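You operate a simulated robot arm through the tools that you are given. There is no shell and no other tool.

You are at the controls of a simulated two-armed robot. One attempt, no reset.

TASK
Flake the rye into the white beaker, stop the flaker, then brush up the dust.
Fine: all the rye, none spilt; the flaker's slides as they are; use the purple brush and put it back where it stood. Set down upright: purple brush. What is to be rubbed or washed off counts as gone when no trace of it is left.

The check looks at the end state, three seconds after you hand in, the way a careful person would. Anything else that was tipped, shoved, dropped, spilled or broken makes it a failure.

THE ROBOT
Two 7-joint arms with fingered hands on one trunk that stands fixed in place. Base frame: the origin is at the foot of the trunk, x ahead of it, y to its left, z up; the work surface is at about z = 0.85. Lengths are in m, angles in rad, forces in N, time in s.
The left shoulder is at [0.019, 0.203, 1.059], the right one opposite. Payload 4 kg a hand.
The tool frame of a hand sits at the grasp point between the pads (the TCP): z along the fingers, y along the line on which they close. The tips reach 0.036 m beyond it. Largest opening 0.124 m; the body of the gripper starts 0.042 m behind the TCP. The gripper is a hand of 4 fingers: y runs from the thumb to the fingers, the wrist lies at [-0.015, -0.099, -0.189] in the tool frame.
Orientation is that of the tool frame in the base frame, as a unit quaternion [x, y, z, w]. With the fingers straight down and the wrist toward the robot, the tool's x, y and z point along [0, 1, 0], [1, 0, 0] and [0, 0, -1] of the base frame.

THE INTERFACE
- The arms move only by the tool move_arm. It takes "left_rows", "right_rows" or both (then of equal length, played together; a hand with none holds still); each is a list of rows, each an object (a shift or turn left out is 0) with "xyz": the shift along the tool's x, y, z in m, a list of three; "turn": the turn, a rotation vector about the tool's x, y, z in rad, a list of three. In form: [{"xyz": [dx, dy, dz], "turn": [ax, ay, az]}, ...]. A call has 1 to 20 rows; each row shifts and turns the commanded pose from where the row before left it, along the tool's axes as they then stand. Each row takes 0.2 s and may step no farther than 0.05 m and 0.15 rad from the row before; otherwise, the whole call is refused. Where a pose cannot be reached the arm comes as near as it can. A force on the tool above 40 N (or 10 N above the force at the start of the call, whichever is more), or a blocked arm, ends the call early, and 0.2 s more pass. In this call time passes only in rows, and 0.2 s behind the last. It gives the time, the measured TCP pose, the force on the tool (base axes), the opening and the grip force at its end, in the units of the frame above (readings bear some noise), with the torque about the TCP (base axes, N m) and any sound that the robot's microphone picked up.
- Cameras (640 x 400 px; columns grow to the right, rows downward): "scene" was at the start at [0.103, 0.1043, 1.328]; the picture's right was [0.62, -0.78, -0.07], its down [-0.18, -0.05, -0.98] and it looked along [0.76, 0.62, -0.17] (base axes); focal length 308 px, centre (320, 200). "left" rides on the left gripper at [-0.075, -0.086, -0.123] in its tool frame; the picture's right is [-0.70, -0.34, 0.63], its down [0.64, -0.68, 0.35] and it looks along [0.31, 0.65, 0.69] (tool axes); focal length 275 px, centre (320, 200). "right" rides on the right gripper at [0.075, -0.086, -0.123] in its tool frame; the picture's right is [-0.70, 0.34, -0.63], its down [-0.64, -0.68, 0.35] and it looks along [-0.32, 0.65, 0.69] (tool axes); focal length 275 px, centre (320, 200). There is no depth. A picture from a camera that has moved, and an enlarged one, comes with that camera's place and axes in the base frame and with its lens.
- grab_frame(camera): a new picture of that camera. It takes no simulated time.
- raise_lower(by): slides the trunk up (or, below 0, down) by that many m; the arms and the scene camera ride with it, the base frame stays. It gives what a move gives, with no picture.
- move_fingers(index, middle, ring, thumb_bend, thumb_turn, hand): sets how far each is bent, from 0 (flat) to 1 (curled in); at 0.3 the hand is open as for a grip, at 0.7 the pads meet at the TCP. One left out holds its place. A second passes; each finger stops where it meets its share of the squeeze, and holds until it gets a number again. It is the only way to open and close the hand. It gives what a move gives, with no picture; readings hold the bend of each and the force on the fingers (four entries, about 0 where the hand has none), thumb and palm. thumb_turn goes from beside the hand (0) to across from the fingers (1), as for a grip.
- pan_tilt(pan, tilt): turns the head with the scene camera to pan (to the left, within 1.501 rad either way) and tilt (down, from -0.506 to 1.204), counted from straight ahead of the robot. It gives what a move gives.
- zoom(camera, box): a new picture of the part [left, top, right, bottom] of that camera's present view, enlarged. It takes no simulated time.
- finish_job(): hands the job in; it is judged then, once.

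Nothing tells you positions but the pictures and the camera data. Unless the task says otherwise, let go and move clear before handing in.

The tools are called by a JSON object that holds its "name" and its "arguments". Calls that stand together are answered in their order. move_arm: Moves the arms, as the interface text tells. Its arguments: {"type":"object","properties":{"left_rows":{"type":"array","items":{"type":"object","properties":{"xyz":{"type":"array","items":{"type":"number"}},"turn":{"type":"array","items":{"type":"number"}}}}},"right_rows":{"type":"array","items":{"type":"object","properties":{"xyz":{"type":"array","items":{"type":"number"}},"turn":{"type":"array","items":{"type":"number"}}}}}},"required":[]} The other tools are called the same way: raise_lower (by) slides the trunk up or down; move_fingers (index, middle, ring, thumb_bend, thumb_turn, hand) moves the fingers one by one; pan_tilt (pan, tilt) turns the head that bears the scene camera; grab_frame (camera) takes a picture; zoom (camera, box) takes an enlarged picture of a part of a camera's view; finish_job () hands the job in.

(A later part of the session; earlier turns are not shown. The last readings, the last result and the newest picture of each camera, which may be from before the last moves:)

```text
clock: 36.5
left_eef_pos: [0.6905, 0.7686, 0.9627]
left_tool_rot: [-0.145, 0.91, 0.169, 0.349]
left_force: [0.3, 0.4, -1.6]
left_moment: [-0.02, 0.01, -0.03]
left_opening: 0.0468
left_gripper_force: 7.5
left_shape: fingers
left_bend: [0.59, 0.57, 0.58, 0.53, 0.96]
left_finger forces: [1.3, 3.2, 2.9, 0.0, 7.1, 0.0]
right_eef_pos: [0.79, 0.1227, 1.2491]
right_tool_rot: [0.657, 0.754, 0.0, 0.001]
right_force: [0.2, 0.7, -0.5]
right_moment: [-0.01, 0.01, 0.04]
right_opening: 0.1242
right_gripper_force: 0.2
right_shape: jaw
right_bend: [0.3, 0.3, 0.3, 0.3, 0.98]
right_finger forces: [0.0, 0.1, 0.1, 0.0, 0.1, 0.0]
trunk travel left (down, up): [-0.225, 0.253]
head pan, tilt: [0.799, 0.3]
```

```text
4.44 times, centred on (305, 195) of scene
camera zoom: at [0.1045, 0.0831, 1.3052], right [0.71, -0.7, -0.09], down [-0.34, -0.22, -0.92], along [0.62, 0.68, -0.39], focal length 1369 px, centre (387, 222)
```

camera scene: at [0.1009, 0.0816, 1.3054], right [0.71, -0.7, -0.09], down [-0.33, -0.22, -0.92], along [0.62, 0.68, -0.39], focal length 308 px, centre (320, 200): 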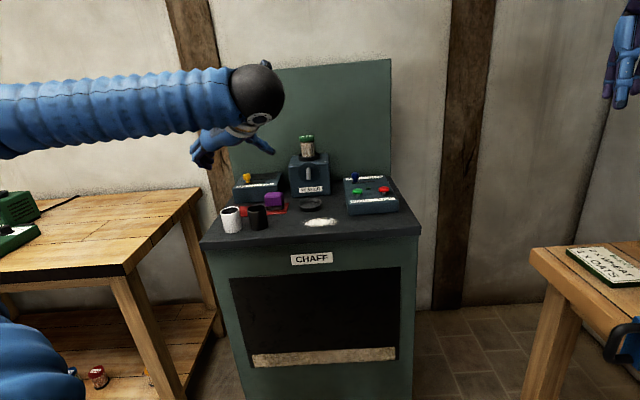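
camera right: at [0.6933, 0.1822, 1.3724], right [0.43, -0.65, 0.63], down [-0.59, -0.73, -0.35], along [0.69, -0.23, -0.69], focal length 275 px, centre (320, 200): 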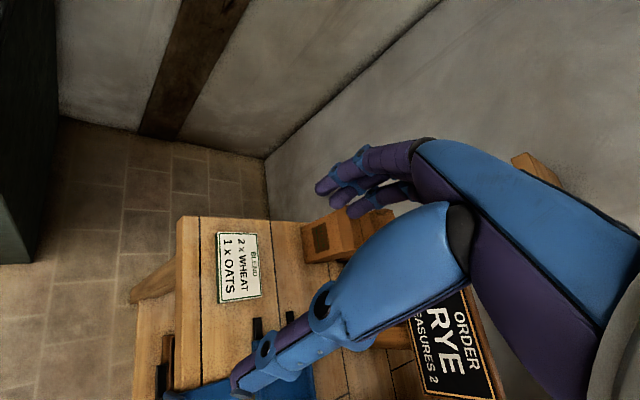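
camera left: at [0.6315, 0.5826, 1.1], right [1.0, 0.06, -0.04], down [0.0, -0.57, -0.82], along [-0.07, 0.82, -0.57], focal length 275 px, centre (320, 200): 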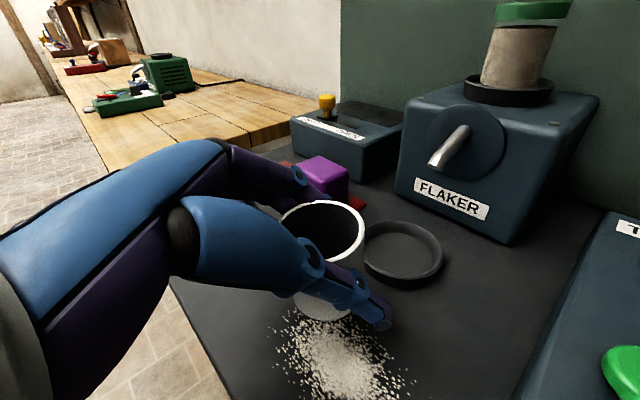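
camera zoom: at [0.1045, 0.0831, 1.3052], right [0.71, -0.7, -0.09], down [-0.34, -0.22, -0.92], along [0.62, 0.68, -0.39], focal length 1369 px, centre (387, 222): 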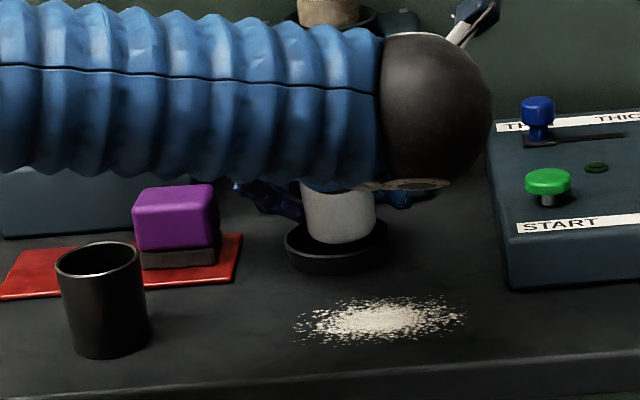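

The beaker is over the ring, roughly centred. I lower it in 4 mm steps, watching the force.

{"name": "move_arm", "arguments": {"left_rows": [{"xyz": [0.0047, 0.0004, 0.0012]}, {"xyz": [0.0027, -0.0008, 0.0028]}]}}

{"name": "zoom", "arguments": {"camera": "scene", "box": [280, 180, 340, 225]}}

{"name": "zoom", "arguments": {"camera": "left", "box": [240, 80, 500, 360]}}

```text
clock: 37.1
left_eef_pos: [0.6874, 0.7663, 0.9546]
left_tool_rot: [-0.145, 0.911, 0.168, 0.348]
left_force: [0.2, 0.0, 0.2]
left_moment: [0.05, 0.02, 0.01]
left_opening: 0.047
left_gripper_force: 7.6
left_shape: fingers
left_bend: [0.59, 0.57, 0.58, 0.53, 0.96]
left_finger forces: [1.2, 3.1, 4.5, 0.0, 7.3, 0.0]
right_eef_pos: [0.7898, 0.1225, 1.2485]
right_tool_rot: [0.657, 0.754, -0.001, 0.0]
right_force: [0.8, 0.0, -0.2]
right_moment: [0.02, -0.01, 0.01]
right_opening: 0.1237
right_gripper_force: 0.1
right_shape: jaw
right_bend: [0.3, 0.3, 0.3, 0.3, 0.98]
right_finger forces: [0.1, 0.0, 0.0, 0.0, 0.0, 0.0]
trunk travel left (down, up): [-0.225, 0.253]
head pan, tilt: [0.799, 0.3]
```

```text
8.89 times, centred on (310, 202) of scene
camera zoom: at [0.1045, 0.0831, 1.3052], right [0.71, -0.7, -0.09], down [-0.34, -0.22, -0.92], along [0.62, 0.68, -0.39], focal length 2738 px, centre (409, 178)
```

zoom: 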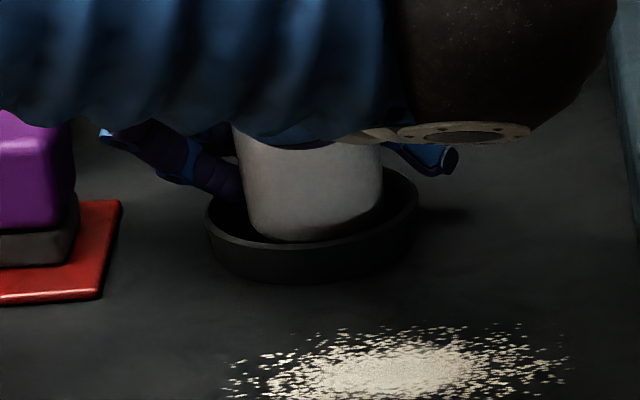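

```text
1.43 times, centred on (370, 220) of left
camera zoom: at [0.7005, 0.65, 1.0749], right [1.0, 0.06, -0.04], down [0.0, -0.57, -0.82], along [-0.07, 0.82, -0.57], focal length 393 px, centre (249, 171)
```

zoom: 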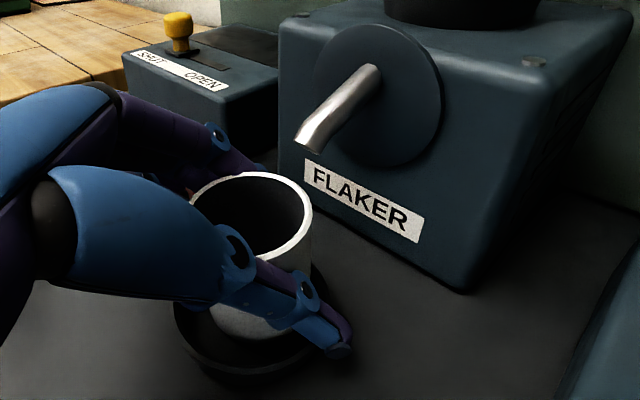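

The beaker's base is inside the ring; the ring finger just touches the rim. I open in small steps so the beaker settles the last few mm.

{"name": "move_fingers", "arguments": {"hand": "left", "index": 0.55, "middle": 0.54, "ring": 0.54, "thumb_bend": 0.51}}

{"name": "zoom", "arguments": {"camera": "scene", "box": [280, 180, 340, 225]}}

{"name": "zoom", "arguments": {"camera": "left", "box": [240, 80, 500, 360]}}

```text
clock: 38.1
left_eef_pos: [0.6884, 0.767, 0.9553]
left_tool_rot: [-0.144, 0.911, 0.169, 0.348]
left_force: [0.9, -1.7, 2.3]
left_moment: [0.04, 0.0, -0.02]
left_opening: 0.0529
left_gripper_force: 1.6
left_shape: fingers
left_bend: [0.55, 0.54, 0.55, 0.51, 0.97]
left_finger forces: [0.1, 0.1, 2.7, 0.0, 0.4, 0.0]
right_eef_pos: [0.7913, 0.1231, 1.2483]
right_tool_rot: [0.657, 0.754, 0.0, 0.0]
right_force: [-0.4, 0.1, 0.1]
right_moment: [0.01, 0.02, 0.01]
right_opening: 0.124
right_gripper_force: 0.2
right_shape: jaw
right_bend: [0.3, 0.3, 0.3, 0.3, 0.98]
right_finger forces: [0.0, 0.1, 0.0, 0.1, 0.0, 0.1]
trunk travel left (down, up): [-0.225, 0.253]
head pan, tilt: [0.799, 0.3]
```

```text
8.89 times, centred on (310, 202) of scene
camera zoom: at [0.1046, 0.0831, 1.3051], right [0.71, -0.7, -0.09], down [-0.34, -0.22, -0.92], along [0.62, 0.68, -0.39], focal length 2738 px, centre (409, 178)
```

zoom: 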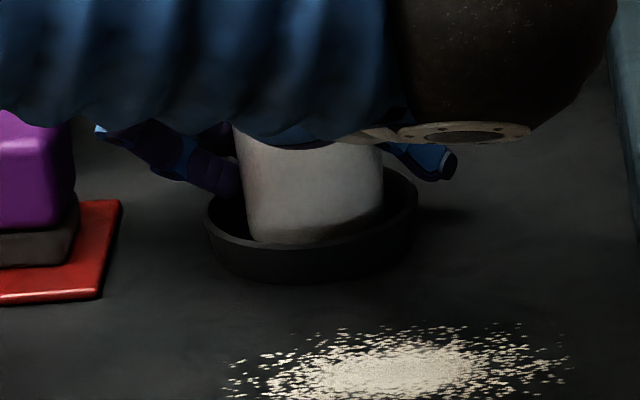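

```text
1.43 times, centred on (370, 220) of left
camera zoom: at [0.7005, 0.6498, 1.0748], right [1.0, 0.06, -0.04], down [0.0, -0.57, -0.82], along [-0.07, 0.82, -0.57], focal length 393 px, centre (249, 171)
```

zoom: 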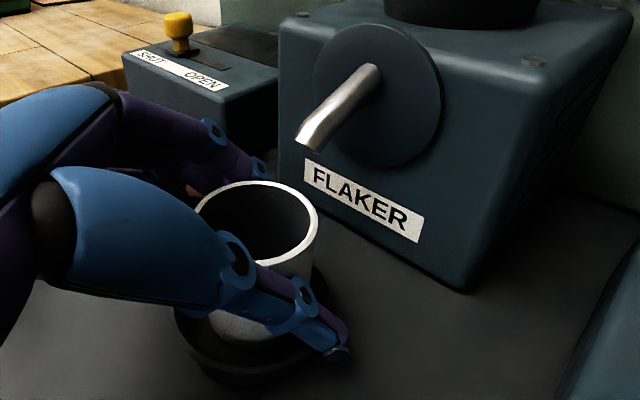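

The beaker has settled into the ring. I open further.

{"name": "move_fingers", "arguments": {"hand": "left", "index": 0.46, "middle": 0.46, "ring": 0.46, "thumb_bend": 0.44}}

{"name": "zoom", "arguments": {"camera": "left", "box": [240, 80, 500, 360]}}

{"name": "zoom", "arguments": {"camera": "scene", "box": [280, 180, 340, 225]}}

```text
clock: 39.1
left_eef_pos: [0.688, 0.7664, 0.9548]
left_tool_rot: [-0.145, 0.911, 0.169, 0.349]
left_force: [0.3, 0.7, -0.2]
left_moment: [0.02, -0.01, -0.01]
left_opening: 0.0774
left_gripper_force: 0.2
left_shape: fingers
left_bend: [0.46, 0.46, 0.46, 0.44, 0.97]
left_finger forces: [0.0, 0.0, 0.1, 0.1, 0.1, 0.0]
right_eef_pos: [0.791, 0.1227, 1.2489]
right_tool_rot: [0.656, 0.755, 0.0, 0.0]
right_force: [0.0, 0.2, 0.5]
right_moment: [-0.01, -0.03, 0.02]
right_opening: 0.1239
right_gripper_force: 0.1
right_shape: jaw
right_bend: [0.3, 0.3, 0.3, 0.3, 0.98]
right_finger forces: [0.0, 0.1, 0.1, 0.1, 0.1, 0.0]
trunk travel left (down, up): [-0.225, 0.253]
head pan, tilt: [0.799, 0.3]
```

```text
1.43 times, centred on (370, 220) of left
camera zoom: at [0.7005, 0.6499, 1.0745], right [1.0, 0.06, -0.04], down [0.0, -0.57, -0.82], along [-0.07, 0.82, -0.57], focal length 393 px, centre (249, 171)
```

zoom: 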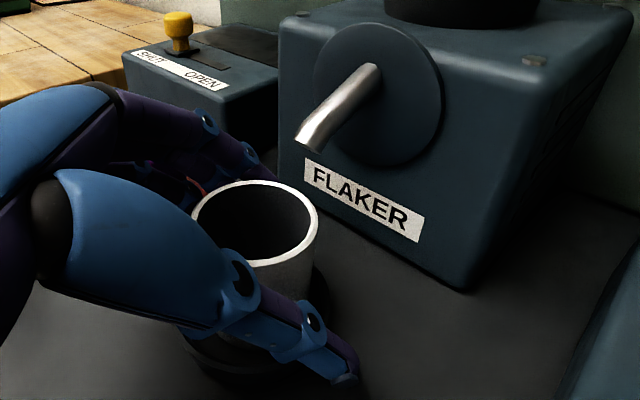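

```text
8.89 times, centred on (310, 202) of scene
camera zoom: at [0.1046, 0.0831, 1.3051], right [0.71, -0.7, -0.09], down [-0.34, -0.22, -0.91], along [0.62, 0.68, -0.39], focal length 2738 px, centre (409, 178)
```

zoom: 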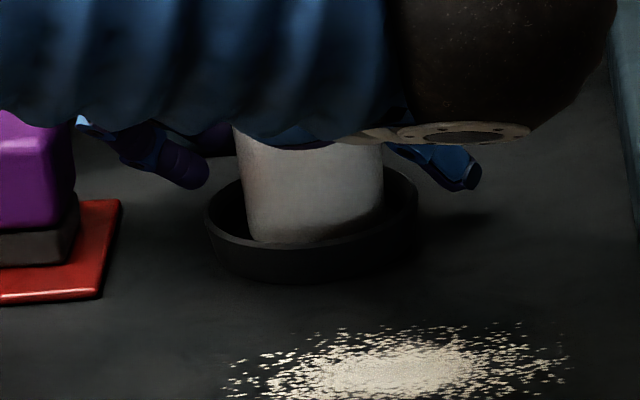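

Released and standing in the ring. I withdraw straight back along the fingers' axis.

{"name": "move_arm", "arguments": {"left_rows": [{"xyz": [0, 0, -0.02]}, {"xyz": [0, 0, -0.02]}, {"xyz": [0, 0, -0.025]}, {"xyz": [0, 0, -0.03]}, {"xyz": [0, 0, -0.03]}, {"xyz": [0, 0, -0.03]}]}}

{"name": "grab_frame", "arguments": {"camera": "left"}}

{"name": "zoom", "arguments": {"camera": "scene", "box": [200, 110, 400, 240]}}

```text
clock: 40.5
left_eef_pos: [0.5958, 0.7039, 1.0651]
left_tool_rot: [-0.146, 0.911, 0.169, 0.347]
left_force: [-0.6, 0.0, -0.3]
left_moment: [-0.01, -0.04, -0.02]
left_opening: 0.0774
left_gripper_force: 0.1
left_shape: fingers
left_bend: [0.46, 0.46, 0.46, 0.44, 0.97]
left_finger forces: [0.0, 0.0, 0.0, 0.0, 0.1, 0.1]
right_eef_pos: [0.7903, 0.1228, 1.2494]
right_tool_rot: [0.656, 0.755, -0.001, 0.001]
right_force: [0.7, 0.6, 0.4]
right_moment: [0.01, -0.01, 0.0]
right_opening: 0.1243
right_gripper_force: 0.1
right_shape: jaw
right_bend: [0.3, 0.3, 0.3, 0.3, 0.98]
right_finger forces: [0.0, 0.0, 0.0, 0.0, 0.0, 0.0]
trunk travel left (down, up): [-0.225, 0.253]
head pan, tilt: [0.799, 0.3]
```

```text
taken
camera left: at [0.609, 0.5867, 1.1846], right [1.0, 0.06, -0.04], down [0.0, -0.57, -0.82], along [-0.07, 0.82, -0.57], focal length 275 px, centre (320, 200)
```

left: 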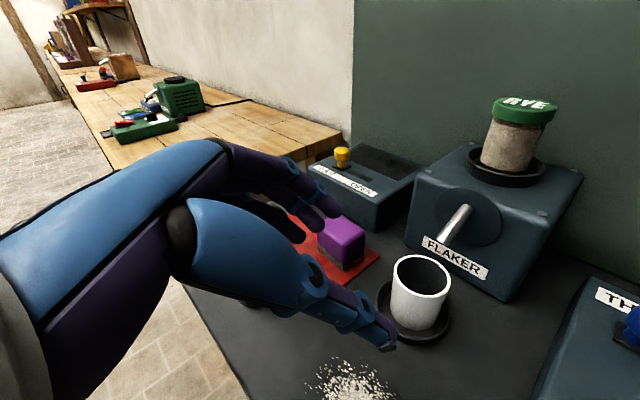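

```text
3.08 times, centred on (300, 175) of scene
camera zoom: at [0.1047, 0.0832, 1.3051], right [0.71, -0.7, -0.09], down [-0.34, -0.22, -0.91], along [0.62, 0.68, -0.39], focal length 948 px, centre (382, 277)
```

zoom: 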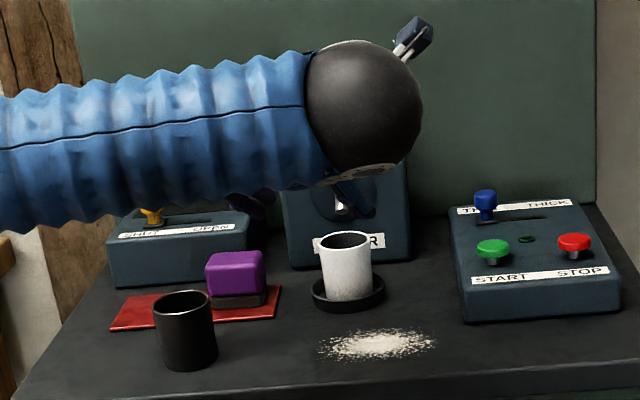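

The white beaker stands in the ring. I check its centring and the spout.

{"name": "zoom", "arguments": {"camera": "left", "box": [350, 180, 510, 350]}}

{"name": "zoom", "arguments": {"camera": "scene", "box": [280, 160, 350, 215]}}

```text
2.35 times, centred on (430, 265) of left
camera zoom: at [0.609, 0.5867, 1.1846], right [1.0, 0.06, -0.04], down [0.0, -0.57, -0.82], along [-0.07, 0.82, -0.57], focal length 648 px, centre (61, 47)
```

zoom: 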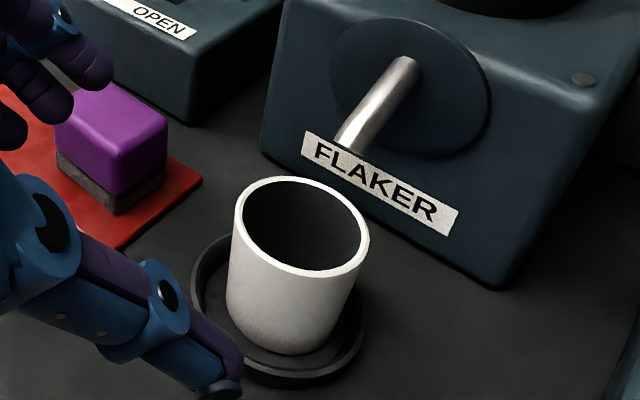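

```text
7.27 times, centred on (315, 188) of scene
camera zoom: at [0.1047, 0.0832, 1.3051], right [0.71, -0.7, -0.09], down [-0.34, -0.22, -0.91], along [0.62, 0.68, -0.39], focal length 2240 px, centre (356, 291)
```

zoom: 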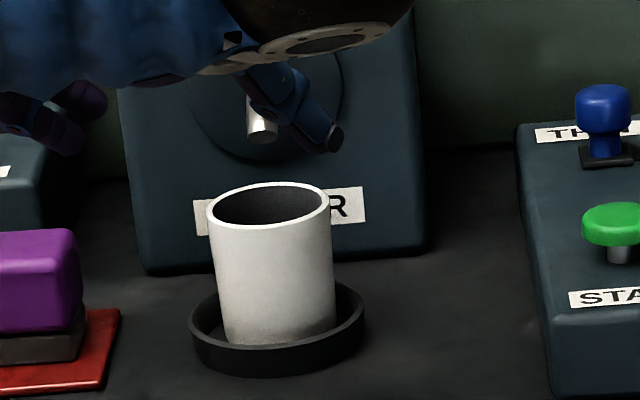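

The beaker is centred in the ring under the spout. Next I turn the hand to point straight down and go toward the START button, starting by rotating back while rising.

{"name": "move_arm", "arguments": {"left_rows": [{"xyz": [-0.0068, 0.0021, -0.007], "turn": [0.0978, -0.0296, 0.1002]}, {"xyz": [-0.0068, 0.0021, -0.007], "turn": [0.0978, -0.0296, 0.1002]}, {"xyz": [-0.0068, 0.0021, -0.007], "turn": [0.0978, -0.0296, 0.1002]}, {"xyz": [-0.0068, 0.0021, -0.007], "turn": [0.0978, -0.0296, 0.1002]}, {"xyz": [-0.0068, 0.0021, -0.007], "turn": [0.0978, -0.0296, 0.1002]}, {"xyz": [-0.0068, 0.0021, -0.007], "turn": [0.0978, -0.0296, 0.1002]}, {"xyz": [-0.0068, 0.0021, -0.007], "turn": [0.0978, -0.0296, 0.1002]}, {"xyz": [-0.0068, 0.0021, -0.007], "turn": [0.0978, -0.0296, 0.1002]}, {"xyz": [-0.0068, 0.0021, -0.007], "turn": [0.0978, -0.0296, 0.1002]}, {"turn": [0.0385, 0.127, 0]}, {"turn": [0.0385, 0.127, 0]}, {"turn": [0.0385, 0.127, 0]}, {"turn": [0.0385, 0.127, 0]}, {"turn": [0.0385, 0.127, 0]}, {"turn": [0.0385, 0.127, 0]}]}}

{"name": "grab_frame", "arguments": {"camera": "left"}}

{"name": "grab_frame", "arguments": {"camera": "scene"}}

```text
clock: 43.7
left_eef_pos: [0.5975, 0.7036, 1.154]
left_tool_rot: [0.467, 0.884, 0.0, 0.0]
left_force: [-0.1, -0.6, 0.2]
left_moment: [-0.02, 0.0, 0.02]
left_opening: 0.0772
left_gripper_force: 0.0
left_shape: fingers
left_bend: [0.46, 0.46, 0.46, 0.44, 0.97]
left_finger forces: [0.1, 0.0, 0.0, 0.0, 0.0, 0.0]
right_eef_pos: [0.7905, 0.1226, 1.2486]
right_tool_rot: [0.656, 0.754, 0.0, 0.001]
right_force: [0.3, -0.1, 0.8]
right_moment: [0.01, 0.01, -0.01]
right_opening: 0.1241
right_gripper_force: 0.0
right_shape: jaw
right_bend: [0.3, 0.3, 0.3, 0.3, 0.98]
right_finger forces: [0.1, 0.1, 0.0, 0.1, 0.1, 0.1]
trunk travel left (down, up): [-0.225, 0.253]
head pan, tilt: [0.799, 0.3]
```

```text
taken
camera left: at [0.5671, 0.5931, 1.2775], right [0.11, -0.77, -0.63], down [-0.93, 0.15, -0.34], along [0.36, 0.63, -0.69], focal length 275 px, centre (320, 200)
```

left: 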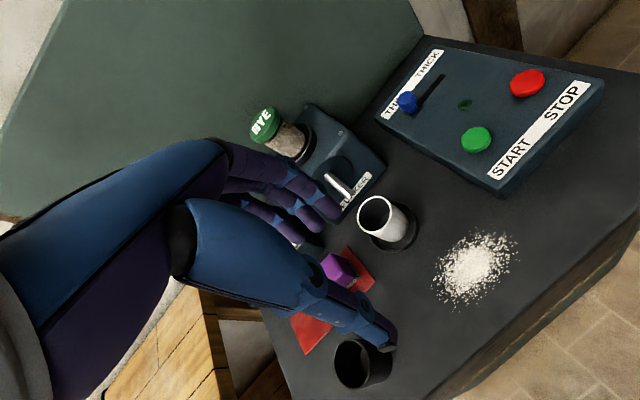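

```text
taken
camera scene: at [0.1043, 0.0832, 1.3049], right [0.71, -0.7, -0.09], down [-0.34, -0.22, -0.91], along [0.62, 0.68, -0.39], focal length 308 px, centre (320, 200)
```

scene: 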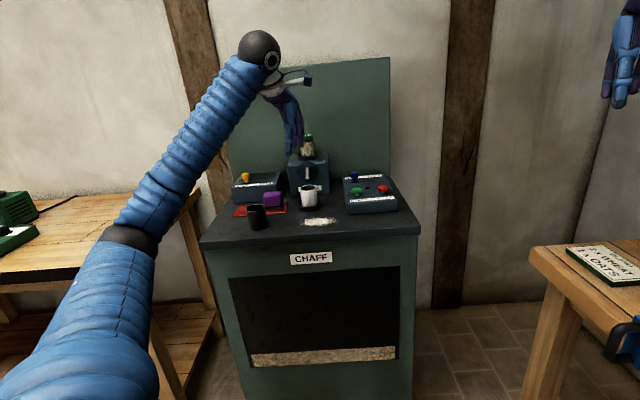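

The hand points straight down now. I zoom on the button box to place START and STOP.

{"name": "zoom", "arguments": {"camera": "left", "box": [380, 30, 620, 210]}}

{"name": "zoom", "arguments": {"camera": "scene", "box": [330, 160, 410, 220]}}

```text
2.22 times, centred on (500, 120) of left
camera zoom: at [0.5671, 0.5931, 1.2775], right [0.11, -0.77, -0.63], down [-0.93, 0.15, -0.34], along [0.36, 0.63, -0.69], focal length 612 px, centre (-80, 378)
```

zoom: 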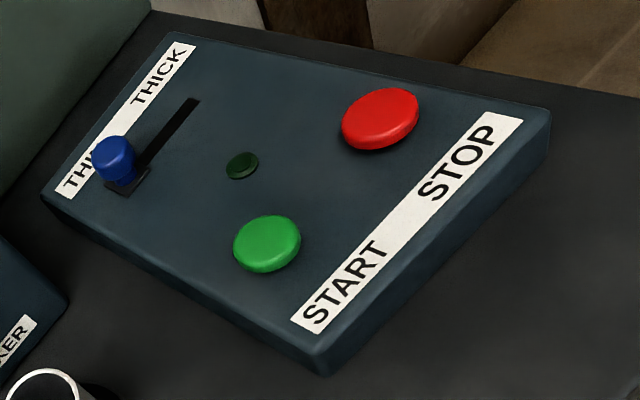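

```text
6.67 times, centred on (370, 190) of scene
camera zoom: at [0.1043, 0.0832, 1.3049], right [0.71, -0.7, -0.09], down [-0.34, -0.22, -0.91], along [0.62, 0.68, -0.39], focal length 2054 px, centre (-13, 267)
```

zoom: 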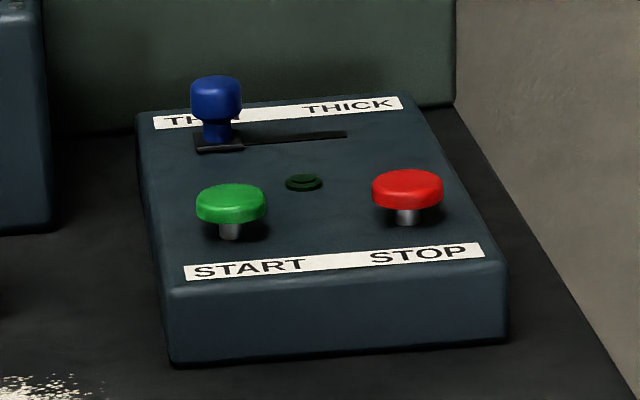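

START top ≈ (0.766, 0.642, 0.968), STOP top ≈ (0.824, 0.587, 0.966). I close the fingers and move above START.

{"name": "move_fingers", "arguments": {"hand": "left", "index": 0.7, "middle": 0.7, "ring": 0.7, "thumb_bend": 0.68}}

{"name": "move_arm", "arguments": {"left_rows": [{"xyz": [-0.0292, 0.0209, 0]}, {"xyz": [-0.0292, 0.0209, 0]}, {"xyz": [-0.0292, 0.0209, 0]}, {"xyz": [-0.0292, 0.0209, 0]}, {"xyz": [-0.0292, 0.0209, 0]}, {"xyz": [0, 0, 0.0235]}, {"xyz": [0, 0, 0.0235]}, {"xyz": [0, 0, 0.0235]}, {"xyz": [0, 0, 0.0235]}]}}

{"name": "grab_frame", "arguments": {"camera": "left"}}

{"name": "zoom", "arguments": {"camera": "scene", "box": [310, 110, 430, 220]}}

```text
clock: 44.7
left_eef_pos: [0.5971, 0.7037, 1.1554]
left_tool_rot: [0.468, 0.884, -0.001, -0.001]
left_force: [0.1, 0.0, -0.1]
left_moment: [0.0, -0.02, -0.04]
left_opening: 0.0041
left_gripper_force: 0.0
left_shape: fingers
left_bend: [0.7, 0.7, 0.7, 0.68, 0.97]
left_finger forces: [0.1, 0.0, 0.1, 0.0, 0.0, 0.0]
right_eef_pos: [0.7909, 0.1217, 1.25]
right_tool_rot: [0.656, 0.754, 0.0, 0.0]
right_force: [0.2, 0.0, -0.4]
right_moment: [0.01, 0.01, 0.0]
right_opening: 0.1241
right_gripper_force: 0.1
right_shape: jaw
right_bend: [0.3, 0.3, 0.3, 0.3, 0.98]
right_finger forces: [0.0, 0.1, 0.1, 0.1, 0.0, 0.1]
trunk travel left (down, up): [-0.225, 0.253]
head pan, tilt: [0.799, 0.3]
```

```text
clock: 46.7
left_eef_pos: [0.7673, 0.6426, 1.059]
left_tool_rot: [0.468, 0.884, -0.001, 0.0]
left_force: [0.0, 0.0, 0.0]
left_moment: [0.01, -0.03, -0.01]
left_opening: 0.0039
left_gripper_force: 0.2
left_shape: fingers
left_bend: [0.7, 0.7, 0.7, 0.68, 0.97]
left_finger forces: [0.1, 0.1, 0.0, 0.0, 0.0, 0.1]
right_eef_pos: [0.7899, 0.1234, 1.2475]
right_tool_rot: [0.657, 0.754, 0.0, 0.001]
right_force: [0.5, -0.3, -0.2]
right_moment: [0.0, 0.03, -0.02]
right_opening: 0.124
right_gripper_force: 0.1
right_shape: jaw
right_bend: [0.3, 0.3, 0.3, 0.3, 0.98]
right_finger forces: [0.0, 0.0, 0.0, 0.1, 0.1, 0.0]
trunk travel left (down, up): [-0.225, 0.253]
head pan, tilt: [0.799, 0.3]
```

```text
taken
camera left: at [0.7367, 0.5321, 1.1817], right [0.11, -0.77, -0.63], down [-0.93, 0.15, -0.34], along [0.36, 0.63, -0.69], focal length 275 px, centre (320, 200)
```

left: 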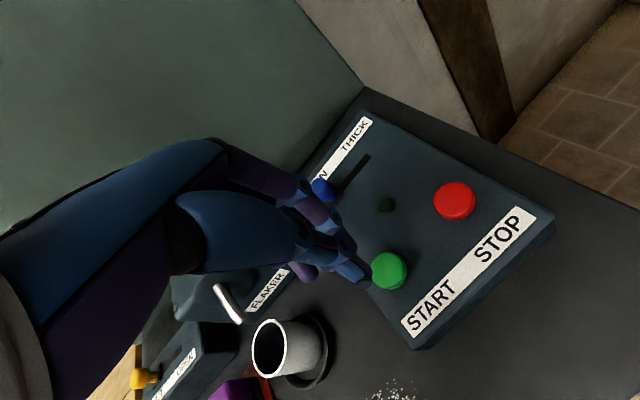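

```text
3.64 times, centred on (370, 165) of scene
camera zoom: at [0.1048, 0.0832, 1.305], right [0.71, -0.7, -0.09], down [-0.34, -0.22, -0.91], along [0.62, 0.68, -0.39], focal length 1120 px, centre (138, 327)
```

zoom: 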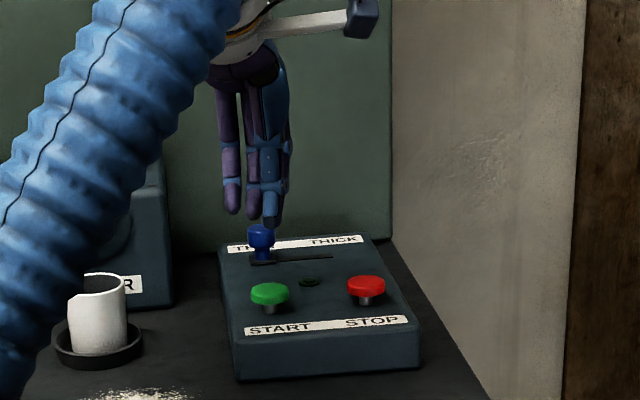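

The fingertips are right above START. I press down gently.

{"name": "move_arm", "arguments": {"left_rows": [{"xyz": [0, 0, 0.012]}, {"xyz": [0, 0, 0.012]}, {"xyz": [0, 0, 0.012]}, {"xyz": [0, 0, 0.012]}, {"xyz": [0, 0, 0.005]}, {"xyz": [0, 0, 0.005]}]}}

{"name": "zoom", "arguments": {"camera": "scene", "box": [280, 130, 420, 230]}}

{"name": "grab_frame", "arguments": {"camera": "left"}}

```text
clock: 48.1
left_eef_pos: [0.7652, 0.6415, 1.0011]
left_tool_rot: [0.468, 0.884, -0.001, 0.0]
left_force: [0.0, -0.8, -0.5]
left_moment: [0.0, -0.03, 0.0]
left_opening: 0.004
left_gripper_force: 0.1
left_shape: fingers
left_bend: [0.7, 0.7, 0.7, 0.68, 0.97]
left_finger forces: [0.0, 0.0, 0.1, 0.0, 0.0, 0.0]
right_eef_pos: [0.7906, 0.1237, 1.2492]
right_tool_rot: [0.657, 0.754, 0.0, 0.001]
right_force: [-0.3, -0.3, 0.0]
right_moment: [-0.01, 0.0, -0.02]
right_opening: 0.1239
right_gripper_force: 0.1
right_shape: jaw
right_bend: [0.3, 0.3, 0.3, 0.3, 0.98]
right_finger forces: [0.0, 0.0, 0.0, 0.0, 0.0, 0.0]
trunk travel left (down, up): [-0.225, 0.253]
head pan, tilt: [0.799, 0.3]
```

```text
4.00 times, centred on (350, 180) of scene
camera zoom: at [0.1048, 0.0831, 1.3051], right [0.71, -0.7, -0.09], down [-0.34, -0.22, -0.91], along [0.62, 0.68, -0.39], focal length 1232 px, centre (200, 280)
```

zoom: 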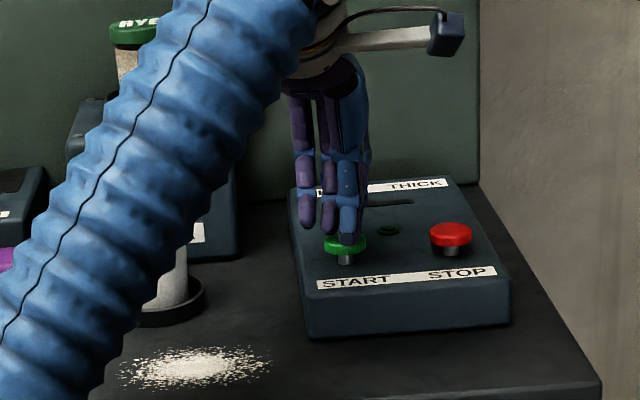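

```text
taken
camera left: at [0.7349, 0.5317, 1.1246], right [0.11, -0.77, -0.63], down [-0.93, 0.15, -0.34], along [0.36, 0.63, -0.69], focal length 275 px, centre (320, 200)
```

left: 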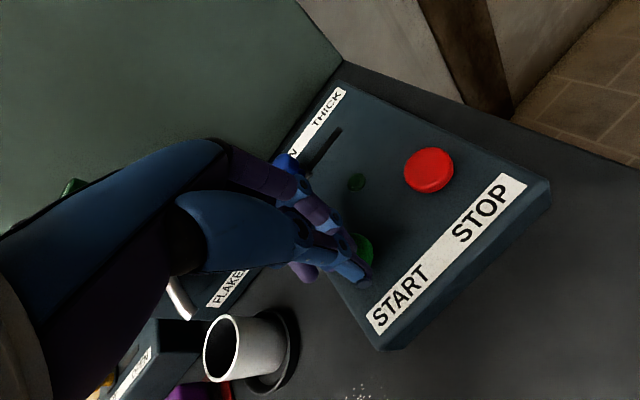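

Almost touching. I continue in small steps.

{"name": "move_arm", "arguments": {"left_rows": [{"xyz": [0, 0, 0.003]}, {"xyz": [0, 0, 0.003]}, {"xyz": [0, 0, 0.003]}]}}

{"name": "zoom", "arguments": {"camera": "scene", "box": [320, 160, 400, 220]}}

```text
clock: 48.9
left_eef_pos: [0.7647, 0.6423, 0.9927]
left_tool_rot: [0.467, 0.884, 0.0, 0.0]
left_force: [0.7, 0.9, 3.2]
left_moment: [0.0, -0.02, -0.01]
left_opening: 0.0037
left_gripper_force: 1.6
left_shape: fingers
left_bend: [0.7, 0.7, 0.7, 0.68, 0.97]
left_finger forces: [2.3, 0.1, 0.0, 0.0, 0.1, 0.0]
right_eef_pos: [0.7901, 0.123, 1.2486]
right_tool_rot: [0.657, 0.754, -0.001, 0.001]
right_force: [0.2, -0.4, 0.5]
right_moment: [-0.03, 0.02, 0.04]
right_opening: 0.1238
right_gripper_force: 0.1
right_shape: jaw
right_bend: [0.3, 0.3, 0.3, 0.3, 0.98]
right_finger forces: [0.0, 0.1, 0.1, 0.0, 0.1, 0.1]
trunk travel left (down, up): [-0.225, 0.253]
head pan, tilt: [0.799, 0.3]
heard: click
```

```text
6.67 times, centred on (360, 190) of scene
camera zoom: at [0.1047, 0.0831, 1.3051], right [0.71, -0.7, -0.09], down [-0.34, -0.22, -0.91], along [0.62, 0.68, -0.39], focal length 2054 px, centre (53, 267)
```

zoom: 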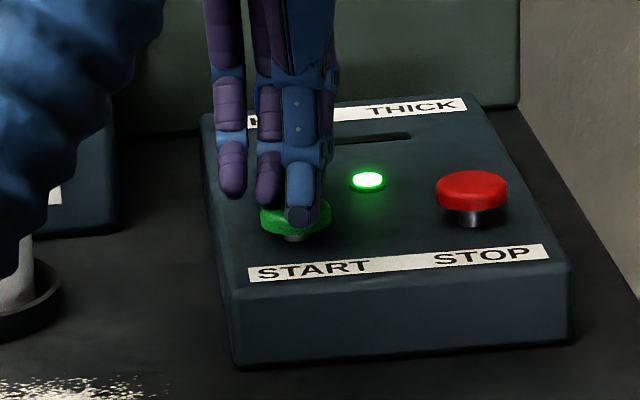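

A click, and the green light is on: the flaker runs. I lift off and watch the spout and jar.

{"name": "move_arm", "arguments": {"left_rows": [{"xyz": [0, 0, -0.012]}, {"xyz": [0, 0, -0.025]}, {"xyz": [0, 0, -0.025]}]}}

{"name": "zoom", "arguments": {"camera": "left", "box": [60, 160, 440, 400]}}

{"name": "zoom", "arguments": {"camera": "scene", "box": [270, 120, 350, 220]}}

```text
clock: 49.7
left_eef_pos: [0.7629, 0.6425, 1.0561]
left_tool_rot: [0.467, 0.884, -0.001, 0.0]
left_force: [-0.1, 0.4, 0.4]
left_moment: [-0.02, 0.01, 0.0]
left_opening: 0.0036
left_gripper_force: 0.1
left_shape: fingers
left_bend: [0.7, 0.7, 0.7, 0.68, 0.97]
left_finger forces: [0.1, 0.0, 0.0, 0.1, 0.0, 0.0]
right_eef_pos: [0.7904, 0.1231, 1.2479]
right_tool_rot: [0.656, 0.755, -0.001, 0.001]
right_force: [-0.4, -0.4, -0.6]
right_moment: [-0.01, -0.01, -0.04]
right_opening: 0.1241
right_gripper_force: 0.0
right_shape: jaw
right_bend: [0.3, 0.3, 0.3, 0.3, 0.98]
right_finger forces: [0.0, 0.1, 0.0, 0.1, 0.1, 0.0]
trunk travel left (down, up): [-0.225, 0.253]
head pan, tilt: [0.799, 0.3]
```

```text
1.67 times, centred on (250, 280) of left
camera zoom: at [0.7335, 0.5318, 1.1783], right [0.11, -0.77, -0.63], down [-0.93, 0.15, -0.34], along [0.36, 0.63, -0.69], focal length 459 px, centre (437, 67)
```

zoom: 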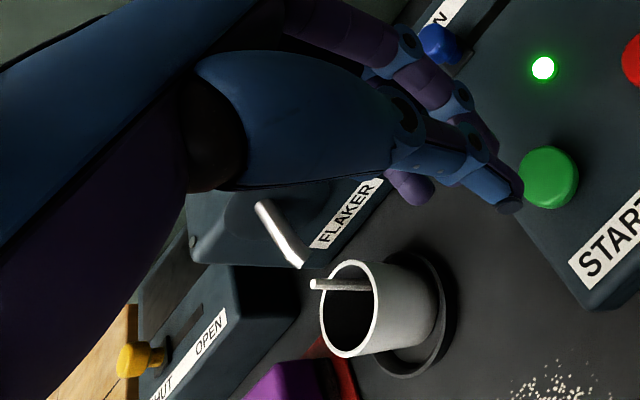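

```text
4.00 times, centred on (310, 170) of scene
camera zoom: at [0.1046, 0.083, 1.3051], right [0.71, -0.7, -0.09], down [-0.34, -0.22, -0.91], along [0.62, 0.68, -0.39], focal length 1232 px, centre (360, 320)
```

zoom: 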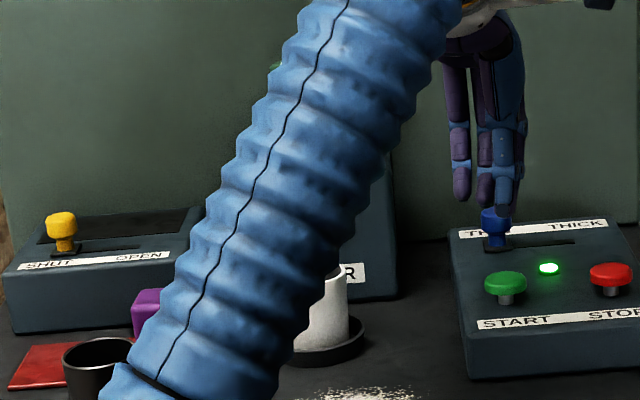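

The flakes stream into the white beaker. I move the hand above STOP to be ready, and keep watching.

{"name": "move_arm", "arguments": {"left_rows": [{"xyz": [-0.0267, 0.0064, 0]}, {"xyz": [-0.0267, 0.0064, 0]}, {"xyz": [-0.0267, 0.0064, 0]}]}}

{"name": "grab_frame", "arguments": {"camera": "left"}}

{"name": "grab_frame", "arguments": {"camera": "scene"}}

```text
clock: 50.5
left_eef_pos: [0.8265, 0.5876, 1.0568]
left_tool_rot: [0.467, 0.884, -0.001, 0.0]
left_force: [0.2, 1.1, -0.5]
left_moment: [-0.02, -0.01, -0.03]
left_opening: 0.0039
left_gripper_force: 0.1
left_shape: fingers
left_bend: [0.7, 0.7, 0.7, 0.68, 0.97]
left_finger forces: [0.0, 0.0, 0.1, 0.1, 0.1, 0.1]
right_eef_pos: [0.7909, 0.1243, 1.2473]
right_tool_rot: [0.657, 0.754, 0.0, 0.0]
right_force: [0.0, 0.7, 0.2]
right_moment: [-0.01, 0.01, -0.04]
right_opening: 0.1242
right_gripper_force: 0.1
right_shape: jaw
right_bend: [0.3, 0.3, 0.3, 0.3, 0.98]
right_finger forces: [0.1, 0.0, 0.0, 0.0, 0.1, 0.0]
trunk travel left (down, up): [-0.225, 0.253]
head pan, tilt: [0.799, 0.3]
```

```text
taken
camera left: at [0.7961, 0.4768, 1.1794], right [0.11, -0.77, -0.63], down [-0.93, 0.15, -0.34], along [0.36, 0.63, -0.69], focal length 275 px, centre (320, 200)
```

left: 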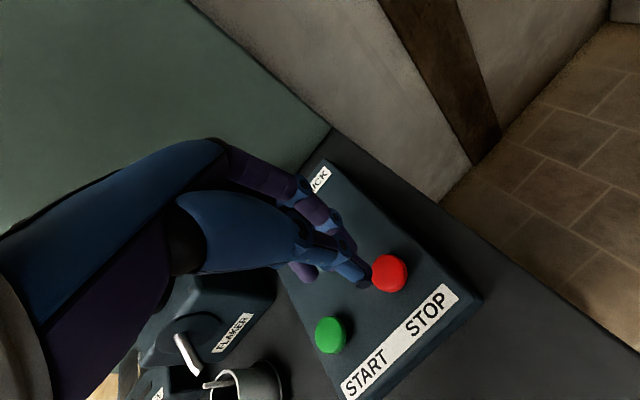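

```text
taken
camera scene: at [0.1045, 0.0828, 1.3051], right [0.71, -0.7, -0.09], down [-0.34, -0.22, -0.91], along [0.62, 0.68, -0.39], focal length 308 px, centre (320, 200)
```

scene: 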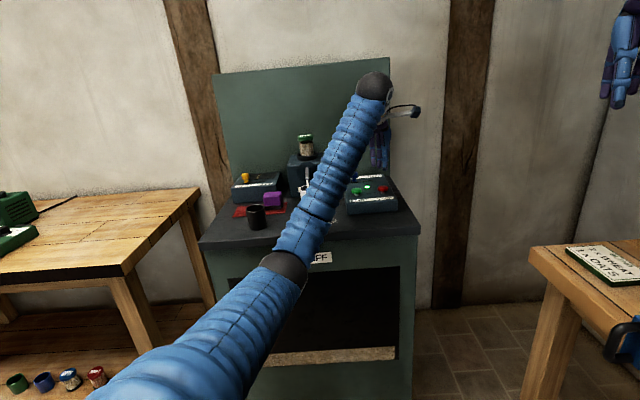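

Jar and spout are visible again from the head camera. I zoom to see the jar's level and the stream.

{"name": "zoom", "arguments": {"camera": "scene", "box": [280, 125, 340, 205]}}

{"name": "zoom", "arguments": {"camera": "left", "box": [120, 300, 300, 400]}}

```text
5.00 times, centred on (310, 165) of scene
camera zoom: at [0.1045, 0.0828, 1.3051], right [0.71, -0.7, -0.09], down [-0.34, -0.22, -0.91], along [0.62, 0.68, -0.39], focal length 1540 px, centre (370, 375)
```

zoom: 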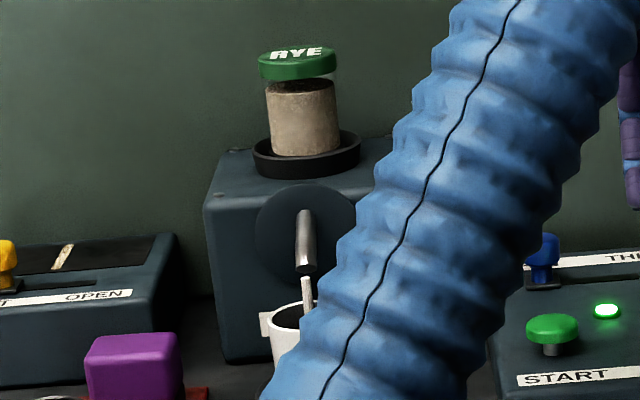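

```text
3.56 times, centred on (210, 350) of left
camera zoom: at [0.7961, 0.4768, 1.1794], right [0.11, -0.77, -0.63], down [-0.93, 0.15, -0.34], along [0.36, 0.63, -0.69], focal length 979 px, centre (711, -333)
```

zoom: 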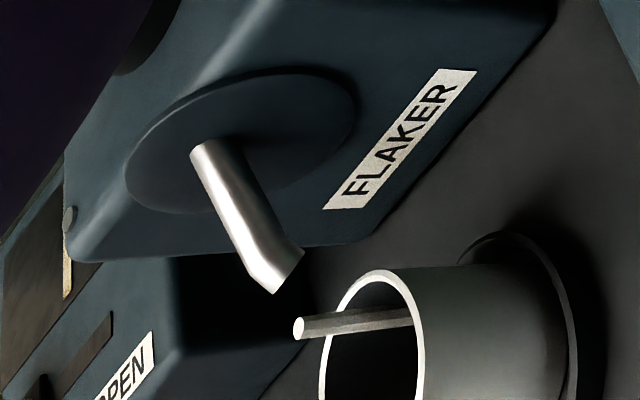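

The jar's level is falling and the flakes fall into the beaker. I wait.

{"name": "move_arm", "arguments": {"left_rows": [{"xyz": [0, 0, 0]}, {"xyz": [0, 0, 0]}, {"xyz": [0, 0, 0]}, {"xyz": [0, 0, 0]}, {"xyz": [0, 0, 0]}, {"xyz": [0, 0, 0]}, {"xyz": [0, 0, 0]}, {"xyz": [0, 0, 0]}, {"xyz": [0, 0, 0]}, {"xyz": [0, 0, 0]}]}}

{"name": "zoom", "arguments": {"camera": "scene", "box": [280, 125, 340, 205]}}

{"name": "zoom", "arguments": {"camera": "left", "box": [120, 300, 300, 400]}}

{"name": "zoom", "arguments": {"camera": "scene", "box": [225, 160, 295, 220]}}

```text
clock: 52.7
left_eef_pos: [0.826, 0.5873, 1.0567]
left_tool_rot: [0.468, 0.884, -0.001, -0.001]
left_force: [0.0, -0.4, -0.8]
left_moment: [-0.03, -0.01, 0.03]
left_opening: 0.0039
left_gripper_force: 0.1
left_shape: fingers
left_bend: [0.7, 0.7, 0.7, 0.68, 0.97]
left_finger forces: [0.0, 0.1, 0.1, 0.0, 0.1, 0.0]
right_eef_pos: [0.7906, 0.1239, 1.2477]
right_tool_rot: [0.657, 0.754, -0.001, 0.001]
right_force: [-0.5, 0.2, -0.7]
right_moment: [0.02, -0.02, 0.01]
right_opening: 0.1242
right_gripper_force: 0.2
right_shape: jaw
right_bend: [0.3, 0.3, 0.3, 0.3, 0.98]
right_finger forces: [0.0, 0.0, 0.0, 0.0, 0.0, 0.0]
trunk travel left (down, up): [-0.225, 0.253]
head pan, tilt: [0.799, 0.3]
```

```text
5.00 times, centred on (310, 165) of scene
camera zoom: at [0.1048, 0.083, 1.3051], right [0.71, -0.7, -0.09], down [-0.34, -0.22, -0.91], along [0.62, 0.68, -0.39], focal length 1540 px, centre (370, 375)
```

zoom: 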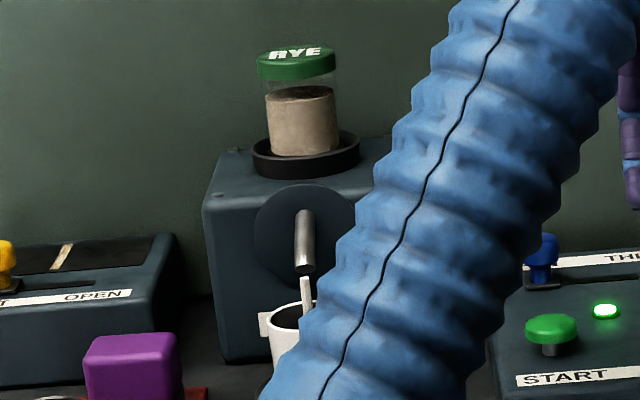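

```text
3.56 times, centred on (210, 350) of left
camera zoom: at [0.7962, 0.4767, 1.1794], right [0.11, -0.77, -0.63], down [-0.93, 0.15, -0.34], along [0.36, 0.63, -0.69], focal length 979 px, centre (711, -333)
```

zoom: 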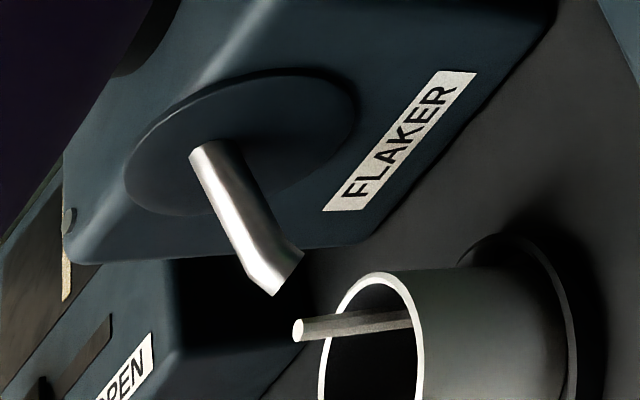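

```text
6.67 times, centred on (260, 190) of scene
camera zoom: at [0.1048, 0.083, 1.3051], right [0.71, -0.7, -0.09], down [-0.34, -0.22, -0.91], along [0.62, 0.68, -0.39], focal length 2054 px, centre (720, 267)
```

zoom: 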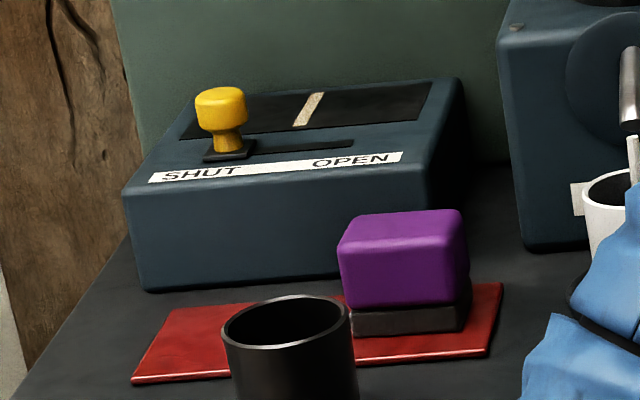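

Still flaking; at this rate about 20 s more. I keep waiting.

{"name": "move_arm", "arguments": {"left_rows": [{"xyz": [0, 0, 0]}, {"xyz": [0, 0, 0]}, {"xyz": [0, 0, 0]}, {"xyz": [0, 0, 0]}, {"xyz": [0, 0, 0]}, {"xyz": [0, 0, 0]}, {"xyz": [0, 0, 0]}, {"xyz": [0, 0, 0]}, {"xyz": [0, 0, 0]}, {"xyz": [0, 0, 0]}, {"xyz": [0, 0, 0]}, {"xyz": [0, 0, 0]}, {"xyz": [0, 0, 0]}, {"xyz": [0, 0, 0]}, {"xyz": [0, 0, 0]}, {"xyz": [0, 0, 0]}, {"xyz": [0, 0, 0]}, {"xyz": [0, 0, 0]}, {"xyz": [0, 0, 0]}, {"xyz": [0, 0, 0]}]}}

{"name": "zoom", "arguments": {"camera": "scene", "box": [280, 125, 340, 205]}}

```text
clock: 56.9
left_eef_pos: [0.8259, 0.5875, 1.0568]
left_tool_rot: [0.468, 0.884, -0.001, 0.001]
left_force: [-0.2, 0.0, 0.4]
left_moment: [-0.01, 0.01, 0.01]
left_opening: 0.0038
left_gripper_force: 0.1
left_shape: fingers
left_bend: [0.7, 0.7, 0.7, 0.68, 0.97]
left_finger forces: [0.0, 0.0, 0.0, 0.0, 0.1, 0.0]
right_eef_pos: [0.79, 0.1238, 1.249]
right_tool_rot: [0.656, 0.754, -0.001, 0.001]
right_force: [-0.1, 0.5, 0.2]
right_moment: [0.01, -0.01, 0.01]
right_opening: 0.1238
right_gripper_force: 0.1
right_shape: jaw
right_bend: [0.3, 0.3, 0.3, 0.3, 0.98]
right_finger forces: [0.0, 0.0, 0.0, 0.0, 0.0, 0.0]
trunk travel left (down, up): [-0.225, 0.253]
head pan, tilt: [0.799, 0.3]
```

```text
5.00 times, centred on (310, 165) of scene
camera zoom: at [0.1048, 0.0831, 1.305], right [0.71, -0.7, -0.09], down [-0.34, -0.22, -0.91], along [0.62, 0.68, -0.39], focal length 1540 px, centre (370, 375)
```

zoom: 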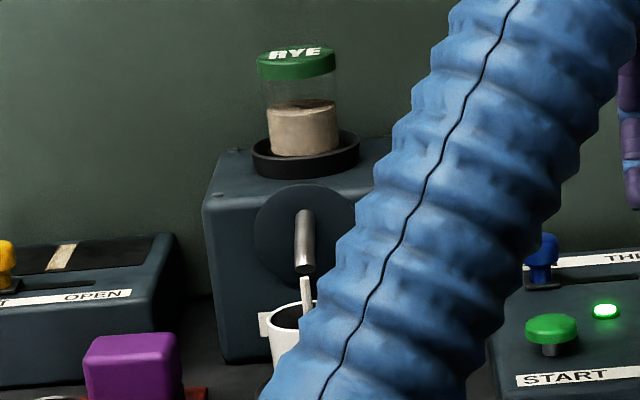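

About 60% remains. I keep waiting and also watch the beaker's fill.

{"name": "move_arm", "arguments": {"left_rows": [{"xyz": [0, 0, 0]}, {"xyz": [0, 0, 0]}, {"xyz": [0, 0, 0]}, {"xyz": [0, 0, 0]}, {"xyz": [0, 0, 0]}, {"xyz": [0, 0, 0]}, {"xyz": [0, 0, 0]}, {"xyz": [0, 0, 0]}, {"xyz": [0, 0, 0]}, {"xyz": [0, 0, 0]}, {"xyz": [0, 0, 0]}, {"xyz": [0, 0, 0]}, {"xyz": [0, 0, 0]}, {"xyz": [0, 0, 0]}, {"xyz": [0, 0, 0]}, {"xyz": [0, 0, 0]}, {"xyz": [0, 0, 0]}, {"xyz": [0, 0, 0]}, {"xyz": [0, 0, 0]}, {"xyz": [0, 0, 0]}]}}

{"name": "zoom", "arguments": {"camera": "scene", "box": [280, 125, 340, 205]}}

{"name": "zoom", "arguments": {"camera": "left", "box": [120, 300, 300, 400]}}

```text
clock: 61.1
left_eef_pos: [0.8259, 0.5869, 1.0562]
left_tool_rot: [0.468, 0.884, -0.001, -0.001]
left_force: [0.6, -0.5, 0.6]
left_moment: [0.01, 0.0, 0.04]
left_opening: 0.0039
left_gripper_force: 0.0
left_shape: fingers
left_bend: [0.7, 0.7, 0.7, 0.68, 0.97]
left_finger forces: [0.0, 0.0, 0.1, 0.1, 0.1, 0.1]
right_eef_pos: [0.7889, 0.1228, 1.2481]
right_tool_rot: [0.657, 0.754, -0.001, 0.001]
right_force: [0.6, -0.2, 0.5]
right_moment: [0.05, 0.0, 0.04]
right_opening: 0.1239
right_gripper_force: 0.0
right_shape: jaw
right_bend: [0.3, 0.3, 0.3, 0.3, 0.98]
right_finger forces: [0.0, 0.1, 0.0, 0.1, 0.1, 0.1]
trunk travel left (down, up): [-0.225, 0.253]
head pan, tilt: [0.799, 0.3]
```

```text
5.00 times, centred on (310, 165) of scene
camera zoom: at [0.1048, 0.0831, 1.305], right [0.71, -0.7, -0.09], down [-0.34, -0.22, -0.91], along [0.62, 0.68, -0.39], focal length 1540 px, centre (370, 375)
```

zoom: 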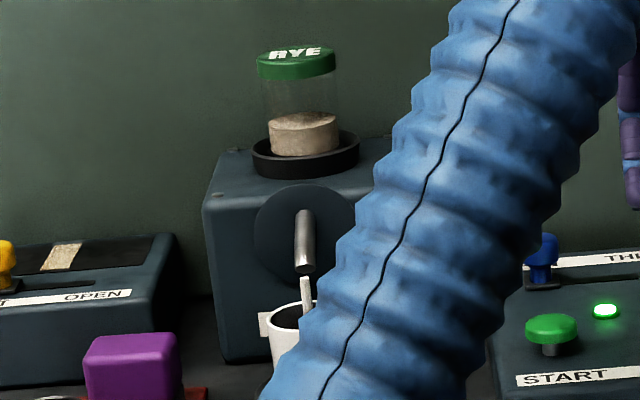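

```text
3.56 times, centred on (210, 350) of left
camera zoom: at [0.7963, 0.4767, 1.1794], right [0.11, -0.77, -0.63], down [-0.93, 0.15, -0.34], along [0.36, 0.63, -0.69], focal length 979 px, centre (711, -333)
```

zoom: 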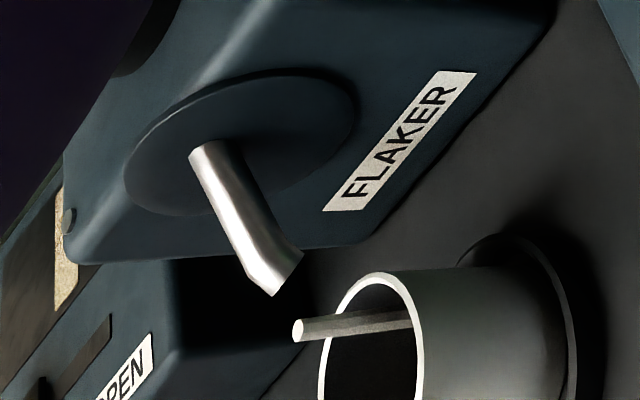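

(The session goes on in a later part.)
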